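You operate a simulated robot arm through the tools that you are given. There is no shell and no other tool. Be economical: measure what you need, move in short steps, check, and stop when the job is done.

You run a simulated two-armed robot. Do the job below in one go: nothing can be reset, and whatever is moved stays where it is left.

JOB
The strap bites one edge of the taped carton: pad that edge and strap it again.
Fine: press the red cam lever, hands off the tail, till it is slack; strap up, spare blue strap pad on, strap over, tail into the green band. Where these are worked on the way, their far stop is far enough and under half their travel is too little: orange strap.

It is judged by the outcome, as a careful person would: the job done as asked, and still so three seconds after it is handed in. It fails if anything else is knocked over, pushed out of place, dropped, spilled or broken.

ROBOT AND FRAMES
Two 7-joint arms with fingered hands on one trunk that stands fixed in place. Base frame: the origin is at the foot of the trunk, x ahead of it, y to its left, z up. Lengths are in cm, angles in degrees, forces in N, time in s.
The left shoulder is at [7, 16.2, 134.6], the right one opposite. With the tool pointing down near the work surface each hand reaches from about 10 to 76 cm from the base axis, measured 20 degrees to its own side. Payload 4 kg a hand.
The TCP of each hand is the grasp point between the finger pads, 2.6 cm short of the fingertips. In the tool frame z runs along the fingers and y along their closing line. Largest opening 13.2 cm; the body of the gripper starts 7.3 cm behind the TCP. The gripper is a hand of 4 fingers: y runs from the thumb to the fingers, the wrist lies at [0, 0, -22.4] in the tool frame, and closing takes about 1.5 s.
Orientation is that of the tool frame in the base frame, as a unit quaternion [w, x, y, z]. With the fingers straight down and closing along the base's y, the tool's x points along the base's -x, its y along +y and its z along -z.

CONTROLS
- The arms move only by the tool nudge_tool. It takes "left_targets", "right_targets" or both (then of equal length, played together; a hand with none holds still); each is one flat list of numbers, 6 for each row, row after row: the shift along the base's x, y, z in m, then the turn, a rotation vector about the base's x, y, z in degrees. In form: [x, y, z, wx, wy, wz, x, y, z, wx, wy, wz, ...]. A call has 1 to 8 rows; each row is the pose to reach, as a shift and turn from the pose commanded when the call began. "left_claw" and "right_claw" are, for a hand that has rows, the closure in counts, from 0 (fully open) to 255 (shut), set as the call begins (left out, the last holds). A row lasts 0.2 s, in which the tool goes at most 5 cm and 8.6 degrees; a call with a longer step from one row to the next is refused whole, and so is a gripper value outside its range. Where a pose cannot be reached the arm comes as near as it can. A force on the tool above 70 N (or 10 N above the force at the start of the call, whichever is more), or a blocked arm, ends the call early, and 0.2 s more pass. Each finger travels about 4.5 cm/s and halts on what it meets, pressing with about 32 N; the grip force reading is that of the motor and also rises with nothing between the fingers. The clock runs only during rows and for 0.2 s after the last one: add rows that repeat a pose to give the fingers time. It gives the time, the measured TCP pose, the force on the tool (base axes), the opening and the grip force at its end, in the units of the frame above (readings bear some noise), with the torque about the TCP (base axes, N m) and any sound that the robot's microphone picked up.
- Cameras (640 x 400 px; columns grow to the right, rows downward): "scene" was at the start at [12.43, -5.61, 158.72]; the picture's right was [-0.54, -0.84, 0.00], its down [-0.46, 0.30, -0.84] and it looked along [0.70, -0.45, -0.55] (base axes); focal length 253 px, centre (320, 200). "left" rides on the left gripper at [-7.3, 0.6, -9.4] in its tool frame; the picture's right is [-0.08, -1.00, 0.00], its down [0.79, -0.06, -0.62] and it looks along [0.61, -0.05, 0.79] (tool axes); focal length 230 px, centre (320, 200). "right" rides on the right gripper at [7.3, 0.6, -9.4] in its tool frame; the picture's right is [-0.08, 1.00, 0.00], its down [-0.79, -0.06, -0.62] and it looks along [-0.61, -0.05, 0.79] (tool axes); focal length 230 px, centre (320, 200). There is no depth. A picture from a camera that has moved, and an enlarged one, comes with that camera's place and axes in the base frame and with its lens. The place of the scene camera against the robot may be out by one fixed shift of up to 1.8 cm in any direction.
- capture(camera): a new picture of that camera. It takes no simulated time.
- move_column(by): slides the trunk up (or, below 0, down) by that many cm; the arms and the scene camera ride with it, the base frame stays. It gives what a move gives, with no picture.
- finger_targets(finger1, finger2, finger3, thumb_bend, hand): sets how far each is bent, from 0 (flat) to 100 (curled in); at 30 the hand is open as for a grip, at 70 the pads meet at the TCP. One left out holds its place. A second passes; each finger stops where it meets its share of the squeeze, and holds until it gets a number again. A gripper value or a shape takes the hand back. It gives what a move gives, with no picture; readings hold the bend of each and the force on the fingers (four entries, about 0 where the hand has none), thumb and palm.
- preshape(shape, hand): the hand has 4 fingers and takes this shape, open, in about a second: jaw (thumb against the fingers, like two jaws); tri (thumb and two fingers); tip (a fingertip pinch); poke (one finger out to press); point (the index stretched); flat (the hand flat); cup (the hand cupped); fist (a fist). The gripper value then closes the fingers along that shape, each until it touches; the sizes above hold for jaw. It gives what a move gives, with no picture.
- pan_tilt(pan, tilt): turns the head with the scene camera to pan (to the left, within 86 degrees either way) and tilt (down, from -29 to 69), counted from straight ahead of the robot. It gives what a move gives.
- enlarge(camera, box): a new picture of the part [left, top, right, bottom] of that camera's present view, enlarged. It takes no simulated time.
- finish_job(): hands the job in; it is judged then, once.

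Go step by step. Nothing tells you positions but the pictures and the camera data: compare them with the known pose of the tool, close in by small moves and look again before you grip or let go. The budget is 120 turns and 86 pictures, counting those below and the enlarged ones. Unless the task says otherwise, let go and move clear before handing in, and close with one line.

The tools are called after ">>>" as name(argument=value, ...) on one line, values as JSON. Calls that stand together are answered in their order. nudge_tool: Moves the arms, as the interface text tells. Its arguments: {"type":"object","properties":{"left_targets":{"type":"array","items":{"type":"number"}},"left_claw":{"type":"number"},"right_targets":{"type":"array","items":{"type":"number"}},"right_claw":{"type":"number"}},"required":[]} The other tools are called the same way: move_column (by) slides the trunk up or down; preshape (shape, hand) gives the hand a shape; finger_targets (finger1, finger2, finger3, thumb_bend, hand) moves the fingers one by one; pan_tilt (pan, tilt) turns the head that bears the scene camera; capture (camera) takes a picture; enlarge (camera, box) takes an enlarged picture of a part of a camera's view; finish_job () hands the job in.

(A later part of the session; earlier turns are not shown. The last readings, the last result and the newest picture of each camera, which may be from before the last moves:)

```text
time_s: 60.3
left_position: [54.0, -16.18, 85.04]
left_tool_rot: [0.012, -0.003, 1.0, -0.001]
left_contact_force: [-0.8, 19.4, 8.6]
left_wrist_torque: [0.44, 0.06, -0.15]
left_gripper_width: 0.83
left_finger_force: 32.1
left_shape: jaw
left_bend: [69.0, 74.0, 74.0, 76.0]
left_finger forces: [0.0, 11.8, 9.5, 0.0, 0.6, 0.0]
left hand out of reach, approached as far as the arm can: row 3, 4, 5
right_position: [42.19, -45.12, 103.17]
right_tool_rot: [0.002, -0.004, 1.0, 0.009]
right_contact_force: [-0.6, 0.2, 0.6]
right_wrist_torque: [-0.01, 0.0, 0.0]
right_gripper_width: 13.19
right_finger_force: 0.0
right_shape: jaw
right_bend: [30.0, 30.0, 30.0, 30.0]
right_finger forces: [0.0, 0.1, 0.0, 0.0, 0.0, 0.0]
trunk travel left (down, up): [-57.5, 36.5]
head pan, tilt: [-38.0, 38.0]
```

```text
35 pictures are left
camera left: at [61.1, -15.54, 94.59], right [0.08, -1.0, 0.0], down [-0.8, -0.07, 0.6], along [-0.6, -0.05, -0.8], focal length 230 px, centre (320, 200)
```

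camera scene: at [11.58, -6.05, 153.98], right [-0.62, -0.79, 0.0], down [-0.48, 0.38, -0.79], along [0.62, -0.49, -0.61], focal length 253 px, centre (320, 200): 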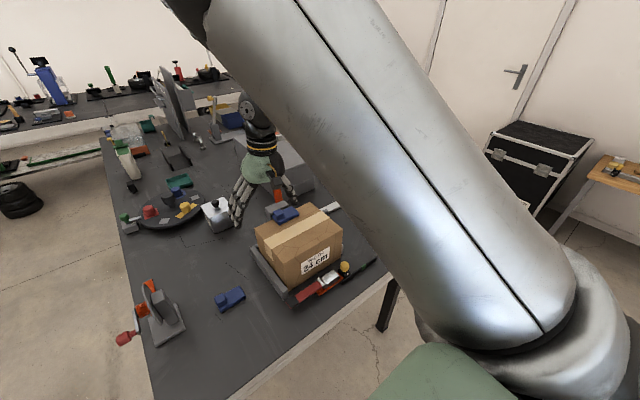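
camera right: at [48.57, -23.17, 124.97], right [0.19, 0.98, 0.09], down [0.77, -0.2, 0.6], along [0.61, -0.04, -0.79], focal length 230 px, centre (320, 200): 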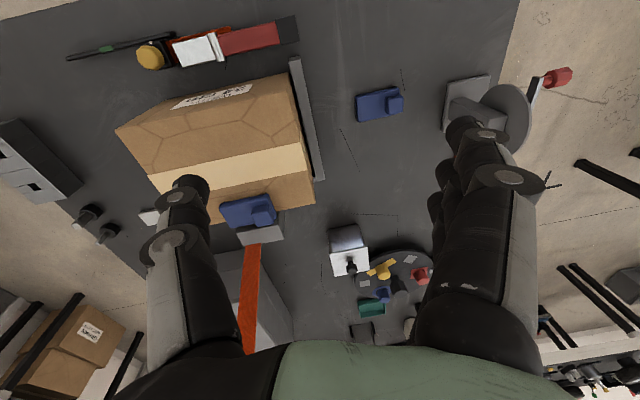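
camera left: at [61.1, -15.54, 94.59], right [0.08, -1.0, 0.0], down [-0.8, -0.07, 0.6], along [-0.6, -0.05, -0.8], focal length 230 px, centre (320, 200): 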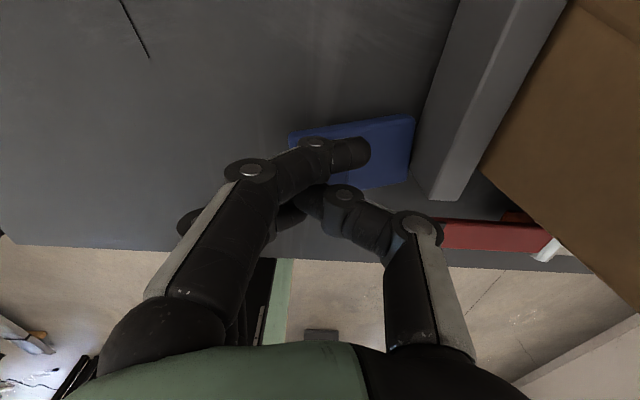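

The pad touched the side rail; I'll back off 1.5 cm and look.

>>> nudge_tool(left_targets=[0, 0.01, 0, 0, 0, 0, 0, 0.016, 0, 0, 0, 0, 0, 0.016, 0, 0, 0, 0])

>>> capture(camera="left")

>>> enlarge(camera="scene", box=[160, 120, 400, 270])

```text
time_s: 61.1
left_position: [54.09, -15.13, 84.9]
left_tool_rot: [0.009, 0.0, 1.0, -0.001]
left_contact_force: [-0.1, 2.8, 0.8]
left_wrist_torque: [0.06, -0.02, -0.02]
left_gripper_width: 0.66
left_finger_force: 31.9
left_shape: jaw
left_bend: [69.0, 74.0, 75.0, 76.0]
left_finger forces: [0.1, 0.0, 1.9, 0.0, 0.1, 0.1]
right_position: [42.25, -45.77, 102.8]
right_tool_rot: [0.0, -0.003, 1.0, 0.01]
right_contact_force: [-0.1, -0.7, -0.1]
right_wrist_torque: [0.03, -0.01, -0.01]
right_gripper_width: 13.2
right_finger_force: 0.1
right_shape: jaw
right_bend: [30.0, 30.0, 30.0, 30.0]
right_finger forces: [0.1, 0.1, 0.0, 0.0, 0.0, 0.0]
trunk travel left (down, up): [-57.5, 36.5]
head pan, tilt: [-38.0, 38.0]
```

```text
34 pictures are left
camera left: at [61.22, -14.67, 94.37], right [0.08, -1.0, 0.0], down [-0.8, -0.06, 0.6], along [-0.6, -0.05, -0.8], focal length 230 px, centre (320, 200)
```

left: 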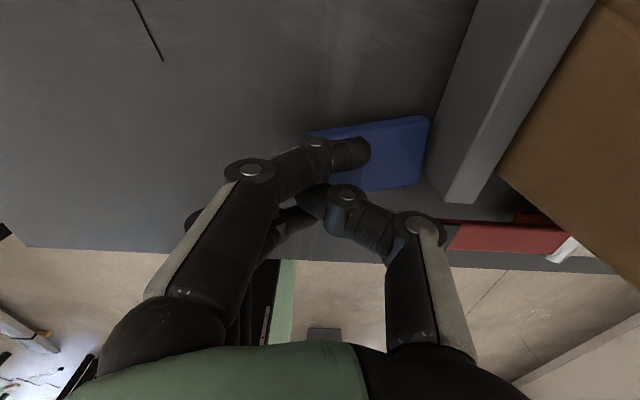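

```text
2.67 times, centred on (280, 195) of scene
camera zoom: at [11.71, -6.11, 132.97], right [-0.62, -0.79, 0.0], down [-0.48, 0.38, -0.79], along [0.62, -0.49, -0.62], focal length 674 px, centre (427, 213)
```

zoom: 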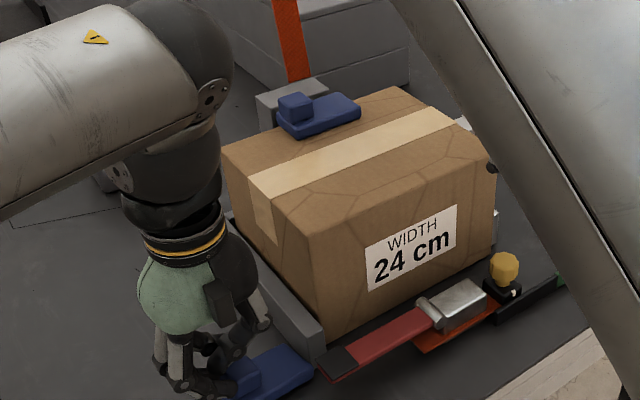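

The pad seems to be resting free beside the rail. I'll open the left hand, lift it clear and look.

>>> nudge_tool(left_targets=[0, 0, 0, 0, 0, 0, 0, 0, 0, 0, 0, 0, 0, 0, 0, 0, 0, 0, 0, 0, 0.005, 0, 0, 0, 0, 0, 0.04, 0, 0, 0, 0, 0.03, 0.07, 0, 0, 0, 0, 0.06, 0.1, 0, 0, 0, 0, 0.1, 0.12, 0, 0, 0], left_claw=90)

>>> capture(camera="left")

```text
time_s: 62.9
left_position: [54.19, -4.86, 97.3]
left_tool_rot: [0.01, 0.0, 1.0, -0.001]
left_contact_force: [0.4, 0.4, -0.4]
left_wrist_torque: [-0.03, 0.02, -0.02]
left_gripper_width: 8.52
left_finger_force: 0.0
left_shape: jaw
left_bend: [70.0, 70.0, 70.0, 67.0]
left_finger forces: [0.1, 0.0, 0.1, 0.0, 0.0, 0.1]
right_position: [42.21, -45.37, 102.95]
right_tool_rot: [0.001, -0.002, 1.0, 0.01]
right_contact_force: [-0.4, 0.1, 0.0]
right_wrist_torque: [-0.03, -0.01, 0.01]
right_gripper_width: 13.18
right_finger_force: 0.0
right_shape: jaw
right_bend: [30.0, 30.0, 30.0, 30.0]
right_finger forces: [0.1, 0.0, 0.0, 0.0, 0.0, 0.0]
trunk travel left (down, up): [-57.5, 36.5]
head pan, tilt: [-38.0, 38.0]
```

```text
32 pictures are left
camera left: at [61.27, -4.35, 106.82], right [0.08, -1.0, 0.0], down [-0.8, -0.06, 0.6], along [-0.6, -0.05, -0.8], focal length 230 px, centre (320, 200)
```

left: 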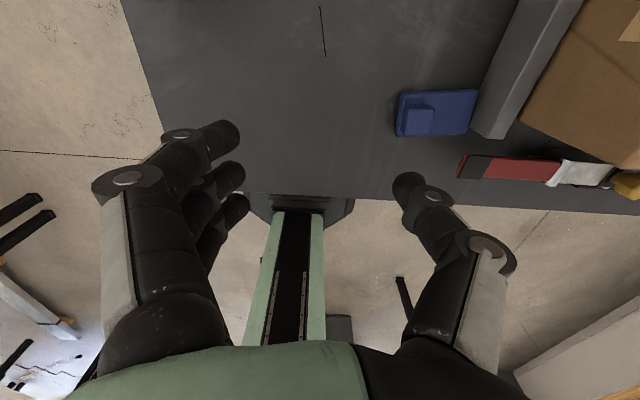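

The pad lies flat beside the rail: knob ≈(54.1,-15.7), plate centre ≈(54.7,-18.4). I'll park the left hand away and yaw the right hand +90° so it can grip the plate across x (thumb on the far side).

>>> nudge_tool(left_targets=[0, 0.03, 0.02, 0, 0, 0, 0, 0.06, 0.04, 0, 0, 0, 0, 0.1, 0.06, 0, 0, 0, -0.02, 0.14, 0.07, 0, 0, 0, -0.03, 0.18, 0.08, 0, 0, 0, -0.05, 0.21, 0.08, 0, 0, 0])

>>> nudge_tool(right_targets=[0, 0, 0.02, 0, 0, 8, 0, 0, 0.04, 0, 0, 16, 0, 0, 0.05, 0, 0, 24, 0, 0, 0.05, 0, 0, 32, 0, 0, 0.05, 0, 0, 40, 0, 0, 0.05, 0, 0, 48, 0, 0, 0.05, 0, 0, 56, 0, 0, 0.05, 0, 0, 64])

>>> nudge_tool(right_targets=[0, 0, 0, 0, 0, 8, 0, 0, 0, 0, 0, 16, 0, 0, 0, 0, 0, 24, 0, 0, 0, 0, 0, 26, 0, 0, 0, 0, 0, 26])

```text
time_s: 64.3
left_position: [49.25, 15.95, 105.18]
left_tool_rot: [0.01, 0.0, 1.0, 0.0]
left_contact_force: [-0.1, -0.7, 0.5]
left_wrist_torque: [-0.01, -0.01, 0.02]
left_gripper_width: 8.52
left_finger_force: 0.1
left_shape: jaw
left_bend: [70.0, 70.0, 70.0, 67.0]
left_finger forces: [0.1, 0.0, 0.0, 0.1, 0.1, 0.0]
right_position: [42.11, -45.56, 102.96]
right_tool_rot: [0.003, -0.003, 1.0, 0.009]
right_contact_force: [0.4, -0.5, 0.4]
right_wrist_torque: [0.01, -0.01, 0.03]
right_gripper_width: 13.2
right_finger_force: 0.2
right_shape: jaw
right_bend: [30.0, 30.0, 30.0, 30.0]
right_finger forces: [0.1, 0.1, 0.1, 0.0, 0.0, 0.0]
trunk travel left (down, up): [-57.5, 36.5]
head pan, tilt: [-38.0, 38.0]
```

```text
time_s: 66.1
left_position: [49.5, 15.92, 105.08]
left_tool_rot: [0.009, 0.0, 1.0, 0.0]
left_contact_force: [0.2, 0.0, -0.8]
left_wrist_torque: [0.03, 0.0, -0.02]
left_gripper_width: 8.53
left_finger_force: 0.0
left_shape: jaw
left_bend: [70.0, 70.0, 70.0, 67.0]
left_finger forces: [0.0, 0.0, 0.0, 0.0, 0.1, 0.1]
right_position: [42.25, -45.59, 107.96]
right_tool_rot: [-0.004, -0.535, 0.845, 0.01]
right_contact_force: [0.2, -0.3, -0.2]
right_wrist_torque: [0.04, 0.04, 0.01]
right_gripper_width: 13.19
right_finger_force: 0.2
right_shape: jaw
right_bend: [30.0, 30.0, 30.0, 30.0]
right_finger forces: [0.0, 0.1, 0.0, 0.0, 0.0, 0.1]
trunk travel left (down, up): [-57.5, 36.5]
head pan, tilt: [-38.0, 38.0]
```

```text
time_s: 67.3
left_position: [49.42, 15.82, 105.16]
left_tool_rot: [0.01, -0.001, 1.0, 0.0]
left_contact_force: [0.0, 0.2, 0.4]
left_wrist_torque: [0.01, -0.01, 0.04]
left_gripper_width: 8.56
left_finger_force: 0.0
left_shape: jaw
left_bend: [70.0, 70.0, 70.0, 67.0]
left_finger forces: [0.0, 0.0, 0.0, 0.0, 0.0, 0.0]
right_position: [42.09, -45.66, 107.86]
right_tool_rot: [0.007, 0.71, -0.704, -0.008]
right_contact_force: [-0.1, -0.3, 0.1]
right_wrist_torque: [-0.01, 0.01, 0.03]
right_gripper_width: 13.17
right_finger_force: 0.0
right_shape: jaw
right_bend: [30.0, 30.0, 30.0, 30.0]
right_finger forces: [0.0, 0.1, 0.0, 0.0, 0.0, 0.1]
trunk travel left (down, up): [-57.5, 36.5]
head pan, tilt: [-38.0, 38.0]
```

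Yaw +90 works. Now move toward the pad, seeing how far it gets upright.

>>> nudge_tool(right_targets=[0.02, 0.04, 0, 0, 0, 0, 0.04, 0.08, 0, 0, 0, 0, 0.06, 0.12, 0, 0, 0, 0, 0.08, 0.16, 0, 0, 0, 0, 0.1, 0.2, 0, 0, 0, 0, 0.115, 0.24, 0, 0, 0, 0, 0.125, 0.275, 0, 0, 0, 0])

>>> capture(camera="right")

```text
time_s: 68.9
left_position: [49.42, 16.05, 105.12]
left_tool_rot: [0.01, 0.0, 1.0, 0.0]
left_contact_force: [0.3, -0.1, 0.0]
left_wrist_torque: [0.0, -0.01, -0.01]
left_gripper_width: 8.52
left_finger_force: 0.1
left_shape: jaw
left_bend: [70.0, 70.0, 70.0, 67.0]
left_finger forces: [0.0, 0.1, 0.0, 0.0, 0.0, 0.0]
right_position: [54.91, -20.39, 107.98]
right_tool_rot: [0.014, -0.693, 0.721, 0.031]
right_contact_force: [-0.2, 0.4, 0.3]
right_wrist_torque: [-0.02, -0.02, 0.0]
right_gripper_width: 13.18
right_finger_force: 0.1
right_shape: jaw
right_bend: [30.0, 30.0, 30.0, 30.0]
right_finger forces: [0.0, 0.1, 0.0, 0.1, 0.1, 0.0]
trunk travel left (down, up): [-57.5, 36.5]
head pan, tilt: [-38.0, 38.0]
```

```text
31 pictures are left
camera right: at [54.1, -28.31, 116.85], right [-0.99, 0.12, 0.03], down [0.11, 0.74, 0.66], along [0.05, 0.66, -0.75], focal length 230 px, centre (320, 200)
```

right: 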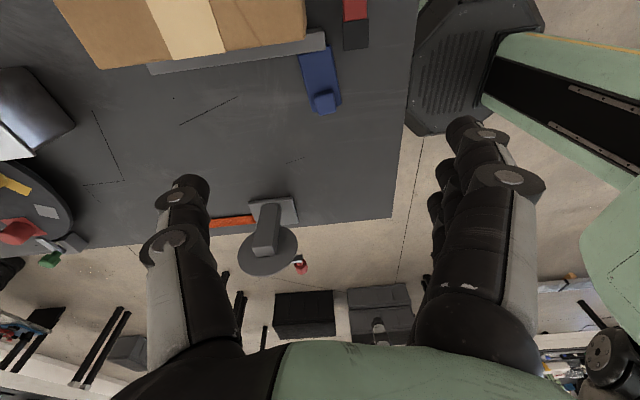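

Now the right hand reaches (trunk lower helps). Pad plate centre ≈(53.6,-18.9). Descend above it with a partly closed hand.

>>> nudge_tool(right_targets=[-0.01, 0.01, -0.04, 0, 0, 0, -0.013, 0.015, -0.08, 0, 0, 0, -0.013, 0.015, -0.12, 0, 0, 0, -0.013, 0.015, -0.16, 0, 0, 0, -0.013, 0.015, -0.2, 0, 0, 0, -0.013, 0.015, -0.225, 0, 0, 0, -0.013, 0.015, -0.225, 0, 0, 0], right_claw=70)

>>> capture(camera="right")

```text
time_s: 70.5
left_position: [49.44, 15.87, 105.23]
left_tool_rot: [0.01, 0.0, 1.0, 0.001]
left_contact_force: [-0.1, 0.1, -0.1]
left_wrist_torque: [0.03, 0.0, 0.01]
left_gripper_width: 8.51
left_finger_force: 0.0
left_shape: jaw
left_bend: [70.0, 70.0, 70.0, 67.0]
left_finger forces: [0.0, 0.0, 0.0, 0.0, 0.0, 0.0]
right_position: [58.08, -23.08, 86.54]
right_tool_rot: [0.004, -0.701, 0.713, 0.019]
right_contact_force: [-0.7, 0.4, 1.6]
right_wrist_torque: [-0.04, -0.01, -0.03]
right_gripper_width: 9.57
right_finger_force: 0.1
right_shape: jaw
right_bend: [66.0, 66.0, 66.0, 62.0]
right_finger forces: [1.1, 0.1, 0.0, 0.1, 0.0, 0.1]
right hand out of reach, approached as far as the arm can: row 1, 2, 3, 4, 5, 6, 7
trunk travel left (down, up): [-57.5, 36.5]
head pan, tilt: [-38.0, 38.0]
```

```text
30 pictures are left
camera right: at [57.49, -30.75, 95.58], right [-1.0, 0.09, 0.02], down [0.09, 0.76, 0.64], along [0.04, 0.64, -0.77], focal length 230 px, centre (320, 200)
```

right: 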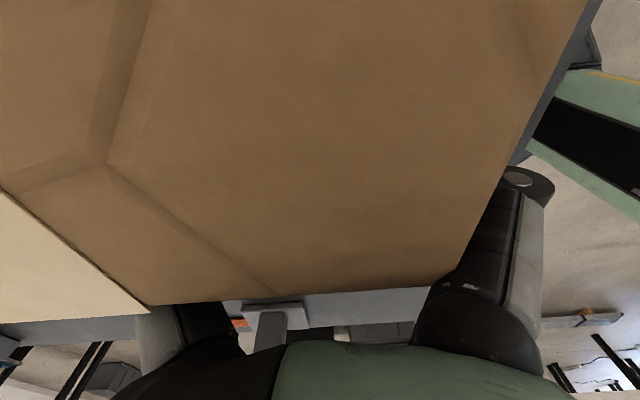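

The hand drifted and its camera sits close over the carton on this side, so this yaw is unsuitable. I'll go straight up, and yaw to -90° instead (camera away from the carton).

>>> nudge_tool(right_targets=[0, 0, 0.03, 0, 0, 0, 0, 0, 0.07, 0, 0, 0, 0, 0, 0.11, 0, 0, 0, 0, 0, 0.15, 0, 0, 0, -0.02, -0.02, 0.18, 0, 0, 0, -0.04, -0.05, 0.2, 0, 0, 0, -0.06, -0.08, 0.22, 0, 0, 0, -0.08, -0.11, 0.24, 0, 0, 0])

>>> nudge_tool(right_targets=[0, -0.02, 0, 0, 0, -8, 0, -0.04, 0, 0, 0, -16, 0, -0.06, 0, 0, 0, -24, 0, -0.06, 0, 0, 0, -32, 0, -0.06, 0, 0, 0, -40, 0, -0.06, 0, 0, 0, -48, 0, -0.06, 0, 0, 0, -56, 0, -0.06, 0, 0, 0, -64])

>>> nudge_tool(right_targets=[0, 0, 0, 0, 0, -8, 0, 0, 0, 0, 0, -16, 0, 0, 0, 0, 0, -24, 0, 0, 0, 0, 0, -32, 0, 0, 0, 0, 0, -40, 0, 0, 0, 0, 0, -48, 0, 0, 0, 0, 0, -56, 0, 0, 0, 0, 0, -64])

>>> nudge_tool(right_targets=[0, 0, 0, 0, 0, -8, 0, 0, 0, 0, 0, -16, 0, 0, 0, 0, 0, -24, 0, 0, 0, 0, 0, -32, 0, 0, 0, 0, 0, -40, 0, 0, 0, 0, 0, -48, 0, 0, 0, 0, 0, -51, 0, 0, 0, 0, 0, -51])

```text
time_s: 72.3
left_position: [49.24, 15.92, 105.21]
left_tool_rot: [0.01, 0.0, 1.0, 0.0]
left_contact_force: [-0.1, -0.1, 0.5]
left_wrist_torque: [0.0, -0.04, -0.01]
left_gripper_width: 8.5
left_finger_force: 0.1
left_shape: jaw
left_bend: [70.0, 70.0, 70.0, 67.0]
left_finger forces: [0.1, 0.0, 0.1, 0.0, 0.0, 0.0]
right_position: [49.97, -32.66, 110.16]
right_tool_rot: [0.006, 0.712, -0.703, -0.007]
right_contact_force: [-0.7, -1.0, 0.3]
right_wrist_torque: [-0.04, -0.05, -0.02]
right_gripper_width: 9.55
right_finger_force: 0.1
right_shape: jaw
right_bend: [66.0, 66.0, 66.0, 62.0]
right_finger forces: [0.0, 0.0, 0.0, 0.0, 0.1, 0.1]
trunk travel left (down, up): [-57.5, 36.5]
head pan, tilt: [-38.0, 38.0]
```

```text
time_s: 74.1
left_position: [49.46, 15.82, 105.12]
left_tool_rot: [0.01, 0.0, 1.0, 0.0]
left_contact_force: [0.4, -0.4, 0.0]
left_wrist_torque: [0.0, 0.03, 0.02]
left_gripper_width: 8.52
left_finger_force: 0.2
left_shape: jaw
left_bend: [70.0, 70.0, 70.0, 67.0]
left_finger forces: [0.1, 0.0, 0.1, 0.0, 0.0, 0.0]
right_position: [50.18, -39.38, 109.96]
right_tool_rot: [-0.002, -0.227, 0.974, 0.011]
right_contact_force: [0.6, -0.1, 0.2]
right_wrist_torque: [-0.02, 0.0, -0.03]
right_gripper_width: 9.58
right_finger_force: 0.1
right_shape: jaw
right_bend: [66.0, 66.0, 66.0, 62.0]
right_finger forces: [0.0, 0.1, 0.1, 0.1, 0.0, 0.1]
trunk travel left (down, up): [-57.5, 36.5]
head pan, tilt: [-38.0, 38.0]
```

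```text
time_s: 75.9
left_position: [49.33, 15.85, 105.14]
left_tool_rot: [0.009, 0.0, 1.0, 0.0]
left_contact_force: [0.0, 0.1, -0.5]
left_wrist_torque: [-0.01, 0.04, 0.04]
left_gripper_width: 8.51
left_finger_force: 0.1
left_shape: jaw
left_bend: [70.0, 70.0, 70.0, 67.0]
left_finger forces: [0.0, 0.0, 0.0, 0.0, 0.1, 0.1]
right_position: [50.29, -39.26, 110.12]
right_tool_rot: [0.004, 0.324, 0.946, 0.01]
right_contact_force: [1.6, -0.3, 0.0]
right_wrist_torque: [0.0, 0.0, -0.02]
right_gripper_width: 9.6
right_finger_force: 0.1
right_shape: jaw
right_bend: [66.0, 66.0, 66.0, 62.0]
right_finger forces: [0.0, 0.1, 0.0, 0.0, 0.0, 0.0]
trunk travel left (down, up): [-57.5, 36.5]
head pan, tilt: [-38.0, 38.0]
```

```text
time_s: 77.7
left_position: [49.45, 15.94, 105.18]
left_tool_rot: [0.009, 0.0, 1.0, 0.0]
left_contact_force: [-0.9, -0.3, 0.5]
left_wrist_torque: [-0.02, 0.01, 0.05]
left_gripper_width: 8.51
left_finger_force: 0.2
left_shape: jaw
left_bend: [70.0, 70.0, 70.0, 67.0]
left_finger forces: [0.0, 0.0, 0.0, 0.1, 0.0, 0.0]
right_position: [49.41, -40.31, 109.87]
right_tool_rot: [0.008, 0.698, 0.716, 0.007]
right_contact_force: [-0.8, 0.7, 0.3]
right_wrist_torque: [0.03, 0.01, 0.01]
right_gripper_width: 9.58
right_finger_force: 0.1
right_shape: jaw
right_bend: [66.0, 66.0, 66.0, 62.0]
right_finger forces: [0.0, 0.0, 0.1, 0.0, 0.0, 0.1]
right hand out of reach, approached as far as the arm can: row 7, 8
trunk travel left (down, up): [-57.5, 36.5]
head pan, tilt: [-38.0, 38.0]
```

Yaw -89° reached. Now tilt about x by 16° and move over the pad.

>>> nudge_tool(right_targets=[0, 0.04, 0, 8, 0, 0, 0.01, 0.08, 0, 16, 0, 0, 0.02, 0.12, 0, 16, 0, 0, 0.03, 0.16, 0, 16, 0, 0, 0.042, 0.2, 0, 16, 0, 0, 0.042, 0.213, 0, 16, 0, 0])

>>> capture(camera="right")

```text
time_s: 79.1
left_position: [49.34, 16.06, 105.07]
left_tool_rot: [0.009, -0.002, 1.0, 0.001]
left_contact_force: [-0.3, -0.1, -0.8]
left_wrist_torque: [0.0, 0.02, 0.01]
left_gripper_width: 8.53
left_finger_force: 0.0
left_shape: jaw
left_bend: [70.0, 70.0, 70.0, 67.0]
left_finger forces: [0.0, 0.0, 0.1, 0.0, 0.0, 0.0]
right_position: [42.79, -34.08, 103.09]
right_tool_rot: [-0.089, 0.692, 0.708, 0.107]
right_contact_force: [0.7, -0.5, 0.0]
right_wrist_torque: [0.01, -0.01, 0.0]
right_gripper_width: 9.58
right_finger_force: 0.1
right_shape: jaw
right_bend: [66.0, 66.0, 66.0, 62.0]
right_finger forces: [0.0, 0.0, 0.0, 0.0, 0.1, 0.1]
right hand out of reach, approached as far as the arm can: row 1, 2, 3, 4, 5, 6
trunk travel left (down, up): [-57.5, 36.5]
head pan, tilt: [-38.0, 38.0]
```

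```text
29 pictures are left
camera right: at [42.76, -29.78, 114.04], right [1.0, -0.06, 0.01], down [-0.05, -0.92, 0.38], along [-0.01, -0.38, -0.93], focal length 230 px, centre (320, 200)
```

right: 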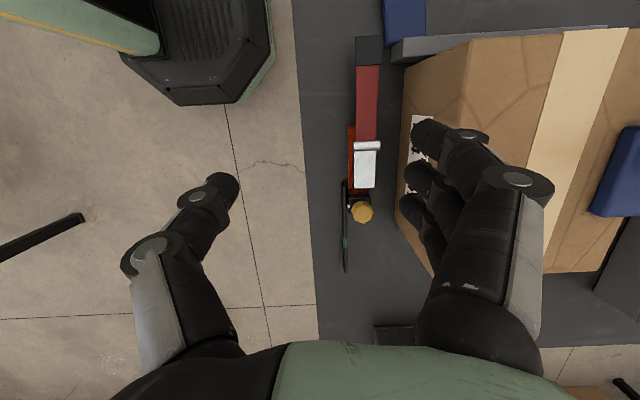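

Yaw -90 on the right hits joint limits. New plan: the left hand, yawed -90° and tilted ~55° toward -y, can both pick the knob and reach the placing spot. I'll park the right hand and test that pose in the air.

>>> nudge_tool(right_targets=[-0.01, -0.04, 0.01, -5, 0, 0, -0.02, -0.08, 0.02, -10, 0, 0, -0.03, -0.12, 0.02, -15, 0, 8, -0.04, -0.16, 0.02, -16, 0, 16, -0.05, -0.19, 0.02, -16, 0, 24])

>>> nudge_tool(left_targets=[0, 0, 0.01, 0, 0, -8, 0, 0, 0.02, 0, 0, -16, 0, 0, 0.03, 0, 0, -24, 0, 0, 0.03, 0, 0, -32, 0, 0, 0.03, 0, 0, -40, 0, 0, 0.03, 0, 0, -48, 0, 0, 0.03, 0, 0, -56, 0, 0, 0.03, 0, 0, -64])

>>> nudge_tool(left_targets=[0, 0, 0, 0, 0, -8, 0, 0, 0, 0, 0, -16, 0, 0, 0, 0, 0, -24, 0, 0, 0, 0, 0, -24, 0, 0, 0, 0, 0, -24])

>>> nudge_tool(left_targets=[0, -0.04, 0, -8, 0, 0, 0, -0.08, 0, -16, 0, 0, 0, -0.12, 0, -24, 0, 0, 0, -0.16, 0, -32, 0, 0, 0, -0.2, 0, -40, 0, 0, 0, -0.24, 0, -48, 0, 0, 0, -0.28, 0, -55, 0, 0, 0, -0.28, 0, -55, 0, 0])

```text
refused: row 3 steps farther than a row can; nothing moved
```

```text
time_s: 80.9
left_position: [48.98, 15.91, 108.17]
left_tool_rot: [0.009, 0.531, 0.847, -0.005]
left_contact_force: [-1.0, -0.4, 0.2]
left_wrist_torque: [-0.03, -0.01, -0.01]
left_gripper_width: 8.55
left_finger_force: 0.1
left_shape: jaw
left_bend: [70.0, 70.0, 70.0, 67.0]
left_finger forces: [0.0, 0.0, 0.0, 0.0, 0.1, 0.0]
right_position: [42.55, -34.41, 103.13]
right_tool_rot: [-0.088, 0.693, 0.708, 0.108]
right_contact_force: [0.4, 0.2, 0.8]
right_wrist_torque: [0.05, -0.04, -0.02]
right_gripper_width: 9.57
right_finger_force: 0.0
right_shape: jaw
right_bend: [66.0, 66.0, 66.0, 62.0]
right_finger forces: [0.1, 0.0, 0.1, 0.0, 0.1, 0.1]
trunk travel left (down, up): [-57.5, 36.5]
head pan, tilt: [-38.0, 38.0]
```

```text
time_s: 82.1
left_position: [46.0, 10.43, 106.56]
left_tool_rot: [0.007, 0.694, 0.72, -0.005]
left_contact_force: [-0.4, -0.1, 0.0]
left_wrist_torque: [-0.01, 0.02, 0.0]
left_gripper_width: 8.52
left_finger_force: 0.1
left_shape: jaw
left_bend: [70.0, 70.0, 70.0, 67.0]
left_finger forces: [0.1, 0.1, 0.0, 0.0, 0.0, 0.1]
left hand out of reach, approached as far as the arm can: row 1, 2, 3, 4, 5
right_position: [42.66, -34.15, 103.12]
right_tool_rot: [-0.09, 0.693, 0.708, 0.107]
right_contact_force: [0.0, -0.2, 0.1]
right_wrist_torque: [0.02, 0.02, -0.02]
right_gripper_width: 9.56
right_finger_force: 0.1
right_shape: jaw
right_bend: [66.0, 66.0, 66.0, 62.0]
right_finger forces: [0.0, 0.0, 0.1, 0.0, 0.0, 0.0]
trunk travel left (down, up): [-57.5, 36.5]
head pan, tilt: [-38.0, 38.0]
```

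```text
time_s: 83.9
left_position: [45.39, -17.36, 106.27]
left_tool_rot: [0.328, 0.612, 0.635, -0.339]
left_contact_force: [-0.3, 0.1, 0.0]
left_wrist_torque: [-0.02, -0.02, -0.01]
left_gripper_width: 8.5
left_finger_force: 0.0
left_shape: jaw
left_bend: [70.0, 70.0, 70.0, 67.0]
left_finger forces: [0.1, 0.0, 0.0, 0.1, 0.0, 0.0]
right_position: [42.74, -34.21, 103.24]
right_tool_rot: [-0.088, 0.692, 0.708, 0.107]
right_contact_force: [0.0, -0.4, 0.6]
right_wrist_torque: [0.03, -0.03, -0.03]
right_gripper_width: 9.54
right_finger_force: 0.1
right_shape: jaw
right_bend: [66.0, 66.0, 66.0, 62.0]
right_finger forces: [0.0, 0.1, 0.0, 0.0, 0.0, 0.0]
trunk travel left (down, up): [-57.5, 36.5]
head pan, tilt: [-38.0, 38.0]
```

The left pose works. Now park the right hand properly and test the left toward the placing spot in the air.

>>> nudge_tool(right_targets=[-0.01, -0.04, 0.01, 0, 0, 0, -0.02, -0.08, 0.02, 0, 0, 0, -0.03, -0.12, 0.02, 0, 0, 0, -0.04, -0.16, 0.02, 0, 0, 0, -0.05, -0.2, 0.02, 0, 0, 0, -0.06, -0.24, 0.02, 0, 0, 0])

>>> nudge_tool(left_targets=[0.02, -0.03, 0, 0, 0, 0, 0.04, -0.06, 0, 0, 0, 0, 0.06, -0.09, 0, 0, 0, 0, 0.08, -0.12, 0, 0, 0, 0, 0.09, -0.155, 0, 0, 0, 0])

>>> capture(camera="left")

```text
time_s: 85.3
left_position: [45.5, -17.48, 106.32]
left_tool_rot: [0.326, 0.613, 0.636, -0.337]
left_contact_force: [0.0, 0.0, 0.4]
left_wrist_torque: [0.02, -0.02, 0.01]
left_gripper_width: 8.52
left_finger_force: 0.1
left_shape: jaw
left_bend: [70.0, 70.0, 70.0, 67.0]
left_finger forces: [0.0, 0.0, 0.0, 0.0, 0.1, 0.0]
right_position: [37.64, -59.03, 105.06]
right_tool_rot: [-0.091, 0.692, 0.708, 0.107]
right_contact_force: [-0.7, -1.0, -0.6]
right_wrist_torque: [0.02, 0.03, 0.02]
right_gripper_width: 9.57
right_finger_force: 0.1
right_shape: jaw
right_bend: [66.0, 66.0, 66.0, 62.0]
right_finger forces: [0.0, 0.0, 0.1, 0.0, 0.0, 0.1]
trunk travel left (down, up): [-57.5, 36.5]
head pan, tilt: [-38.0, 38.0]
```

```text
time_s: 86.5
left_position: [54.83, -33.06, 106.38]
left_tool_rot: [0.326, 0.613, 0.636, -0.337]
left_contact_force: [-0.7, 0.0, 0.0]
left_wrist_torque: [-0.01, -0.01, -0.01]
left_gripper_width: 8.52
left_finger_force: 0.1
left_shape: jaw
left_bend: [70.0, 70.0, 70.0, 67.0]
left_finger forces: [0.1, 0.0, 0.0, 0.0, 0.0, 0.0]
right_position: [37.66, -58.96, 105.19]
right_tool_rot: [-0.091, 0.693, 0.707, 0.106]
right_contact_force: [0.0, 0.5, 0.3]
right_wrist_torque: [-0.01, -0.01, 0.02]
right_gripper_width: 9.59
right_finger_force: 0.0
right_shape: jaw
right_bend: [66.0, 66.0, 66.0, 62.0]
right_finger forces: [0.0, 0.0, 0.0, 0.1, 0.0, 0.0]
trunk travel left (down, up): [-57.5, 36.5]
head pan, tilt: [-38.0, 38.0]
```

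```text
28 pictures are left
camera left: at [55.73, -29.4, 117.61], right [-0.99, -0.07, 0.09], down [-0.09, 0.95, -0.3], along [-0.07, -0.31, -0.95], focal length 230 px, centre (320, 200)
```

left: 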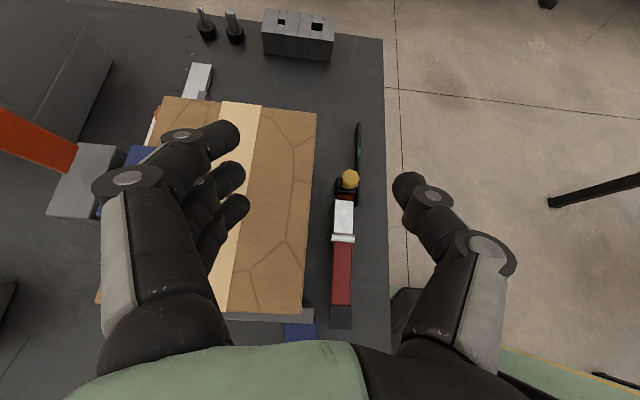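

The left hand reaches the placing zone, and this view shows the carton's near top edge at x≈55, top z≈92.5, y from -25.7 to -49.5. Now go back over the pad and descend to it.

>>> nudge_tool(left_targets=[0, 0.04, 0, 0, 0, 0, -0.002, 0.08, 0, 0, 0, 0, -0.004, 0.12, 0, 0, 0, 0, -0.006, 0.16, -0.02, 0, 0, 0, -0.006, 0.19, -0.05, 0, 0, 0, -0.006, 0.191, -0.09, 0, 0, 0, -0.006, 0.191, -0.13, 0, 0, 0, -0.006, 0.191, -0.17, 0, 0, 0])

>>> capture(camera="left")

```text
time_s: 88.3
left_position: [54.58, -13.9, 89.37]
left_tool_rot: [0.327, 0.612, 0.635, -0.338]
left_contact_force: [-0.1, 0.2, -0.3]
left_wrist_torque: [0.03, -0.02, 0.0]
left_gripper_width: 8.54
left_finger_force: 0.0
left_shape: jaw
left_bend: [70.0, 70.0, 70.0, 67.0]
left_finger forces: [0.0, 0.1, 0.0, 0.0, 0.1, 0.0]
right_position: [37.74, -58.74, 105.21]
right_tool_rot: [-0.09, 0.693, 0.708, 0.106]
right_contact_force: [0.4, 0.0, -0.8]
right_wrist_torque: [0.01, 0.04, -0.04]
right_gripper_width: 9.56
right_finger_force: 0.0
right_shape: jaw
right_bend: [66.0, 66.0, 66.0, 62.0]
right_finger forces: [0.0, 0.0, 0.0, 0.0, 0.1, 0.1]
trunk travel left (down, up): [-57.5, 36.5]
head pan, tilt: [-38.0, 38.0]
```

```text
27 pictures are left
camera left: at [55.39, -10.39, 100.6], right [-0.99, -0.06, 0.09], down [-0.09, 0.95, -0.31], along [-0.07, -0.31, -0.95], focal length 230 px, centre (320, 200)
```

left: 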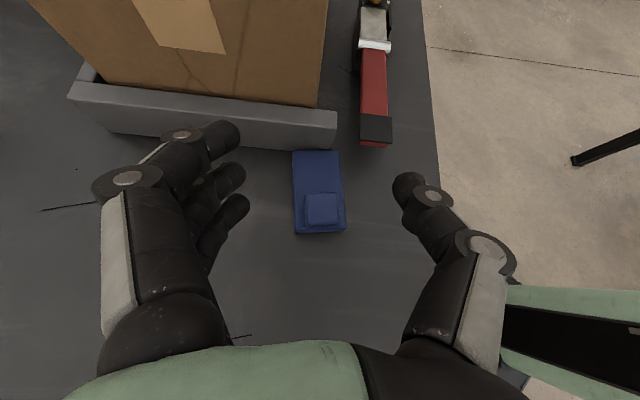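

Knob confirmed ≈(53.8,-15.6); plate about 4.5×7.7 cm. Descend to grip height with force watch.

>>> nudge_tool(left_targets=[-0.007, 0, -0.02, 0, 0, 0, -0.007, 0, -0.04, 0, 0, 0, -0.007, 0, -0.055, 0, 0, 0, -0.007, 0, -0.066, 0, 0, 0, -0.007, 0, -0.066, 0, 0, 0])

>>> capture(camera="left")

```text
time_s: 89.5
left_position: [53.57, -13.71, 82.75]
left_tool_rot: [0.327, 0.613, 0.635, -0.338]
left_contact_force: [0.4, -0.9, 0.6]
left_wrist_torque: [0.04, 0.0, -0.01]
left_gripper_width: 8.53
left_finger_force: 0.1
left_shape: jaw
left_bend: [70.0, 70.0, 70.0, 67.0]
left_finger forces: [0.1, 0.0, 0.0, 0.0, 0.0, 0.1]
right_position: [37.7, -58.83, 105.35]
right_tool_rot: [-0.089, 0.693, 0.708, 0.107]
right_contact_force: [-0.3, 0.7, -0.3]
right_wrist_torque: [-0.02, -0.01, -0.01]
right_gripper_width: 9.56
right_finger_force: 0.1
right_shape: jaw
right_bend: [66.0, 66.0, 66.0, 62.0]
right_finger forces: [0.0, 0.0, 0.0, 0.0, 0.1, 0.1]
trunk travel left (down, up): [-57.5, 36.5]
head pan, tilt: [-38.0, 38.0]
```

```text
26 pictures are left
camera left: at [54.43, -10.16, 94.07], right [-0.99, -0.06, 0.09], down [-0.09, 0.95, -0.31], along [-0.07, -0.31, -0.95], focal length 230 px, centre (320, 200)
```

left: 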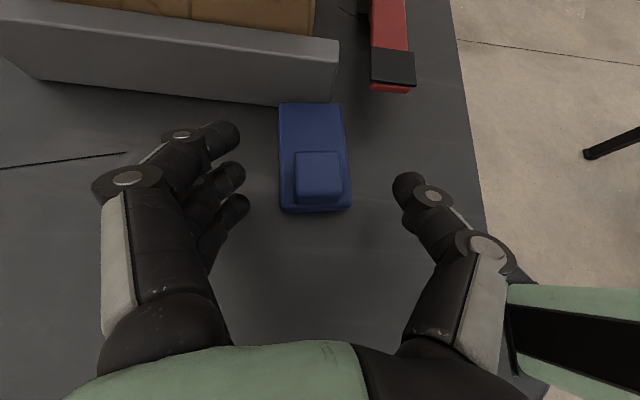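

Middle finger and thumb line up with the knob, whose top is about z 81.7; I need ~1 cm lower. Creep down and watch forces.

>>> nudge_tool(left_targets=[0, 0, -0.003, 0, 0, 0, 0, 0, -0.006, 0, 0, 0, 0, 0, -0.009, 0, 0, 0, 0, 0, -0.009, 0, 0, 0])

```text
time_s: 90.5
left_position: [53.63, -13.82, 81.97]
left_tool_rot: [0.328, 0.613, 0.634, -0.339]
left_contact_force: [-1.3, 0.9, 7.8]
left_wrist_torque: [-0.02, -0.4, 0.02]
left_gripper_width: 8.5
left_finger_force: 0.1
left_shape: jaw
left_bend: [70.0, 70.0, 71.0, 67.0]
left_finger forces: [0.0, 0.1, 7.7, 0.0, 0.1, 0.0]
right_position: [37.66, -58.84, 105.3]
right_tool_rot: [-0.09, 0.693, 0.707, 0.107]
right_contact_force: [-0.4, -0.2, 0.2]
right_wrist_torque: [-0.02, 0.02, 0.02]
right_gripper_width: 9.57
right_finger_force: 0.1
right_shape: jaw
right_bend: [66.0, 66.0, 66.0, 62.0]
right_finger forces: [0.0, 0.0, 0.0, 0.0, 0.0, 0.0]
trunk travel left (down, up): [-57.5, 36.5]
head pan, tilt: [-38.0, 38.0]
```

Finger 3 just touches the table. Raise 2 mm and close.

>>> nudge_tool(left_targets=[0, 0, 0.002, 0, 0, 0, 0, 0, 0.002, 0, 0, 0, 0, 0, 0.002, 0, 0, 0, 0, 0, 0.002, 0, 0, 0, 0, 0, 0.002, 0, 0, 0, 0, 0, 0.002, 0, 0, 0, 0, 0, 0.002, 0, 0, 0], left_claw=255)

>>> capture(camera="left")

```text
time_s: 92.1
left_position: [53.46, -13.72, 82.13]
left_tool_rot: [0.328, 0.612, 0.635, -0.338]
left_contact_force: [-1.2, 1.2, 6.6]
left_wrist_torque: [-0.04, -0.15, 0.07]
left_gripper_width: 1.83
left_finger_force: 31.7
left_shape: jaw
left_bend: [69.0, 69.0, 74.0, 71.0]
left_finger forces: [0.0, 18.9, 4.9, 0.0, 26.0, 0.0]
right_position: [37.65, -58.88, 105.25]
right_tool_rot: [-0.089, 0.693, 0.707, 0.106]
right_contact_force: [0.3, -0.2, 0.1]
right_wrist_torque: [-0.02, 0.03, 0.0]
right_gripper_width: 9.57
right_finger_force: 0.1
right_shape: jaw
right_bend: [66.0, 66.0, 66.0, 62.0]
right_finger forces: [0.0, 0.0, 0.1, 0.0, 0.0, 0.0]
trunk travel left (down, up): [-57.5, 36.5]
head pan, tilt: [-38.0, 38.0]
```

```text
25 pictures are left
camera left: at [54.31, -10.11, 93.36], right [-0.99, -0.06, 0.09], down [-0.09, 0.95, -0.31], along [-0.07, -0.31, -0.95], focal length 230 px, centre (320, 200)
```

left: 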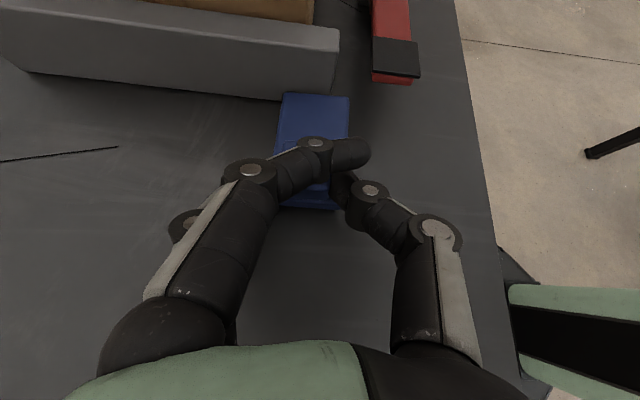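

Gripped (thumb 26 N, middle 19 N). Lift gently and check.

>>> nudge_tool(left_targets=[0, 0, 0.01, 0, 0, 0, 0, 0, 0.03, 0, 0, 0, 0, 0, 0.06, 0, 0, 0, 0, 0, 0.1, 0, 0, 0, 0, 0, 0.14, 0, 0, 0, 0, 0, 0.18, 0, 0, 0, 0, 0, 0.18, 0, 0, 0])

>>> capture(camera="left")

>>> enlarge(camera="scene", box=[160, 80, 400, 230])

```text
time_s: 93.7
left_position: [53.5, -13.53, 100.06]
left_tool_rot: [0.326, 0.613, 0.635, -0.338]
left_contact_force: [-0.4, -0.1, 0.0]
left_wrist_torque: [0.0, -0.04, -0.02]
left_gripper_width: 1.68
left_finger_force: 31.9
left_shape: jaw
left_bend: [69.0, 66.0, 74.0, 72.0]
left_finger forces: [0.0, 19.9, 6.9, 0.0, 24.5, 0.0]
right_position: [37.79, -58.83, 105.2]
right_tool_rot: [-0.089, 0.693, 0.708, 0.106]
right_contact_force: [0.6, -0.2, -0.5]
right_wrist_torque: [0.01, -0.01, -0.01]
right_gripper_width: 9.58
right_finger_force: 0.0
right_shape: jaw
right_bend: [66.0, 66.0, 66.0, 62.0]
right_finger forces: [0.0, 0.1, 0.0, 0.1, 0.0, 0.0]
trunk travel left (down, up): [-57.5, 36.5]
head pan, tilt: [-38.0, 38.0]
```

```text
24 pictures are left
camera left: at [54.23, -10.06, 111.35], right [-0.99, -0.06, 0.09], down [-0.09, 0.95, -0.3], along [-0.07, -0.31, -0.95], focal length 230 px, centre (320, 200)
```

left: 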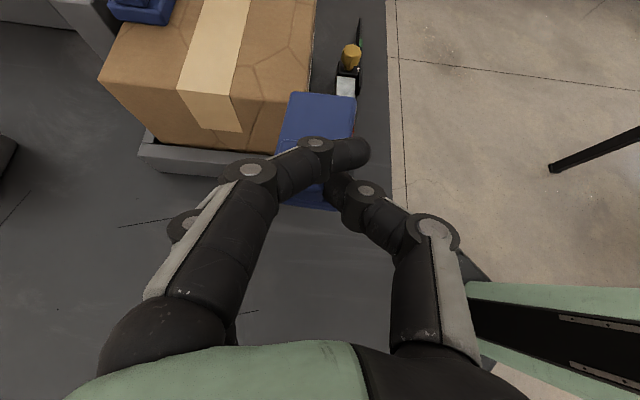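

```text
2.67 times, centred on (280, 155) of scene
camera zoom: at [11.79, -6.1, 132.96], right [-0.62, -0.79, 0.0], down [-0.49, 0.38, -0.79], along [0.62, -0.48, -0.62], focal length 674 px, centre (427, 320)
```

zoom: 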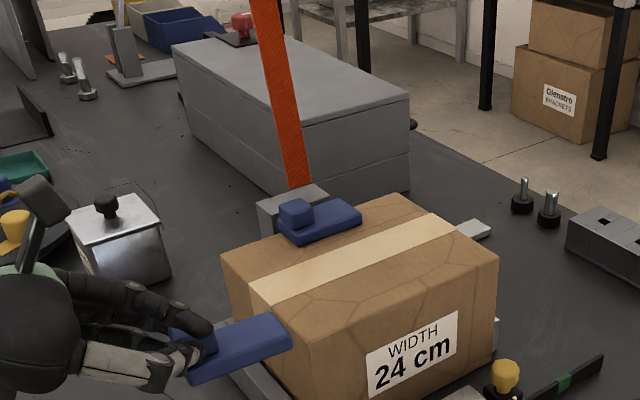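

The pad hangs level. Carry it over the carton to hover above the near edge (knob at y≈-34.8).

>>> nudge_tool(left_targets=[0.008, -0.04, 0, 0, 0, 0, 0.016, -0.08, 0, 0, 0, 0, 0.024, -0.12, 0, 0, 0, 0, 0.032, -0.16, 0, 0, 0, 0, 0.037, -0.191, 0, 0, 0, 0, 0.037, -0.191, -0.01, 0, 0, 0])

>>> capture(camera="left")

>>> enlarge(camera="scene", box=[220, 130, 380, 230])

```text
time_s: 95.1
left_position: [57.38, -32.98, 98.97]
left_tool_rot: [0.327, 0.612, 0.635, -0.339]
left_contact_force: [0.1, 0.3, -0.7]
left_wrist_torque: [0.03, 0.0, -0.03]
left_gripper_width: 1.66
left_finger_force: 32.4
left_shape: jaw
left_bend: [69.0, 66.0, 74.0, 72.0]
left_finger forces: [0.0, 20.0, 6.5, 0.0, 24.4, 0.0]
right_position: [37.72, -58.73, 105.26]
right_tool_rot: [-0.09, 0.693, 0.708, 0.105]
right_contact_force: [0.0, 0.1, 0.0]
right_wrist_torque: [-0.02, 0.0, 0.02]
right_gripper_width: 9.56
right_finger_force: 0.1
right_shape: jaw
right_bend: [66.0, 66.0, 66.0, 62.0]
right_finger forces: [0.0, 0.0, 0.0, 0.0, 0.1, 0.1]
trunk travel left (down, up): [-57.5, 36.5]
head pan, tilt: [-38.0, 38.0]
```

```text
22 pictures are left
camera left: at [58.16, -29.26, 110.19], right [-0.99, -0.06, 0.09], down [-0.09, 0.95, -0.31], along [-0.07, -0.31, -0.95], focal length 230 px, centre (320, 200)
```

left: 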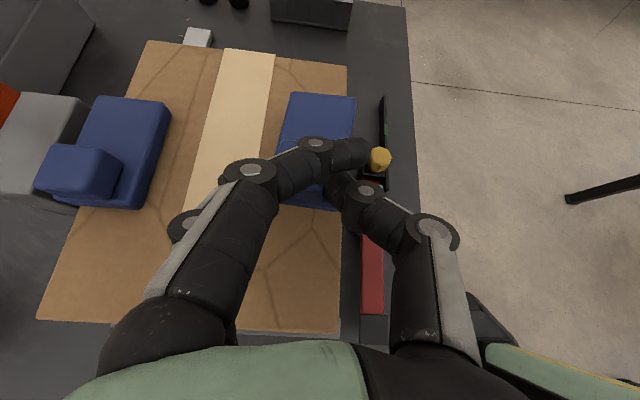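

```text
4.00 times, centred on (300, 180) of scene
camera zoom: at [11.8, -6.01, 132.97], right [-0.62, -0.79, 0.0], down [-0.49, 0.38, -0.79], along [0.62, -0.49, -0.62], focal length 1012 px, centre (400, 280)
```

zoom: 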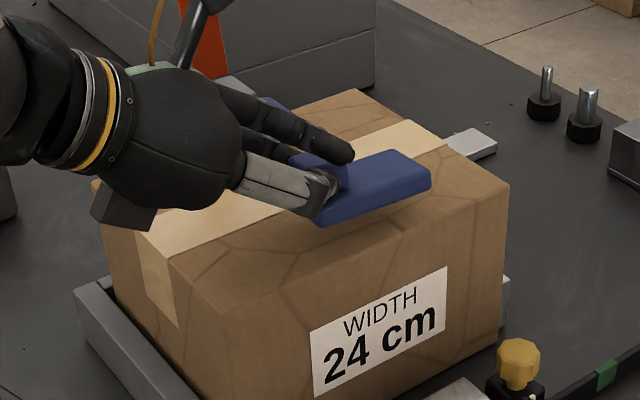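

Carton near edge x≈55.0, pad's near side ≈55.2, its span y≈-41.4…-33.7, matching the far pad. Lower it onto the carton with force watch.

>>> nudge_tool(left_targets=[0, 0, -0.01, 0, 0, 0, 0, 0, -0.018, 0, 0, 0, 0, 0, -0.022, 0, 0, 0, 0, 0, -0.025, 0, 0, 0, 0, 0, -0.025, 0, 0, 0])

```text
time_s: 96.3
left_position: [56.95, -32.88, 96.86]
left_tool_rot: [0.33, 0.613, 0.633, -0.339]
left_contact_force: [-2.3, -2.9, 21.8]
left_wrist_torque: [-0.37, -0.72, -0.11]
left_gripper_width: 1.76
left_finger_force: 31.8
left_shape: jaw
left_bend: [69.0, 66.0, 74.0, 72.0]
left_finger forces: [0.0, 19.2, 9.6, 0.0, 28.7, 0.0]
right_position: [37.5, -58.84, 105.44]
right_tool_rot: [-0.088, 0.693, 0.707, 0.106]
right_contact_force: [-0.2, 0.0, -0.7]
right_wrist_torque: [0.0, -0.01, -0.02]
right_gripper_width: 9.56
right_finger_force: 0.1
right_shape: jaw
right_bend: [66.0, 66.0, 66.0, 62.0]
right_finger forces: [0.0, 0.0, 0.0, 0.0, 0.0, 0.0]
trunk travel left (down, up): [-57.5, 36.5]
head pan, tilt: [-38.0, 38.0]
```

Contact made (22 N). Ease up slightly and open the hand.

>>> nudge_tool(left_targets=[0, 0, 0.003, 0, 0, 0, 0, 0, 0.003, 0, 0, 0])

>>> nudge_tool(left_targets=[0, 0, 0, 0, 0, 0, 0, 0, 0, 0, 0, 0, 0, 0, 0.0, 0, 0, 0, 0, 0, 0.0, 0, 0, 0, 0, 0.0, 0.0, 0, 0, 0, 0, 0.01, 0.007, 0, 0, 0, 0, 0.03, 0.02, 0, 0, 0, 0, 0.05, 0.04, 0, 0, 0], left_claw=90)

>>> capture(camera="left")

```text
time_s: 96.9
left_position: [56.95, -32.98, 96.82]
left_tool_rot: [0.327, 0.614, 0.634, -0.338]
left_contact_force: [-2.3, -2.8, 16.5]
left_wrist_torque: [-0.3, -0.53, -0.11]
left_gripper_width: 1.72
left_finger_force: 32.0
left_shape: jaw
left_bend: [69.0, 66.0, 74.0, 72.0]
left_finger forces: [0.1, 19.5, 7.4, 0.0, 27.6, 0.1]
right_position: [37.41, -58.87, 105.36]
right_tool_rot: [-0.088, 0.693, 0.707, 0.107]
right_contact_force: [0.7, -0.2, -0.4]
right_wrist_torque: [0.0, -0.03, 0.01]
right_gripper_width: 9.56
right_finger_force: 0.0
right_shape: jaw
right_bend: [66.0, 66.0, 66.0, 62.0]
right_finger forces: [0.1, 0.1, 0.0, 0.1, 0.0, 0.0]
trunk travel left (down, up): [-57.5, 36.5]
head pan, tilt: [-38.0, 38.0]
```

```text
time_s: 98.7
left_position: [57.34, -28.02, 100.98]
left_tool_rot: [0.327, 0.613, 0.635, -0.338]
left_contact_force: [-0.7, 0.4, -0.1]
left_wrist_torque: [0.06, 0.0, 0.04]
left_gripper_width: 8.49
left_finger_force: 0.0
left_shape: jaw
left_bend: [70.0, 70.0, 70.0, 67.0]
left_finger forces: [0.1, 0.0, 0.0, 0.0, 0.1, 0.1]
right_position: [37.74, -58.86, 105.21]
right_tool_rot: [-0.089, 0.693, 0.707, 0.106]
right_contact_force: [0.5, -0.3, -0.2]
right_wrist_torque: [0.0, 0.03, 0.01]
right_gripper_width: 9.61
right_finger_force: 0.1
right_shape: jaw
right_bend: [66.0, 66.0, 66.0, 62.0]
right_finger forces: [0.0, 0.0, 0.1, 0.0, 0.0, 0.1]
trunk travel left (down, up): [-57.5, 36.5]
head pan, tilt: [-38.0, 38.0]
```

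```text
20 pictures are left
camera left: at [58.12, -24.37, 112.14], right [-0.99, -0.06, 0.09], down [-0.09, 0.95, -0.3], along [-0.07, -0.31, -0.95], focal length 230 px, centre (320, 200)
```

left: 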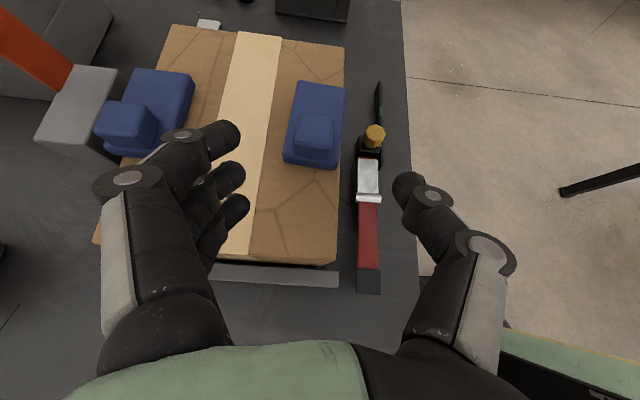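

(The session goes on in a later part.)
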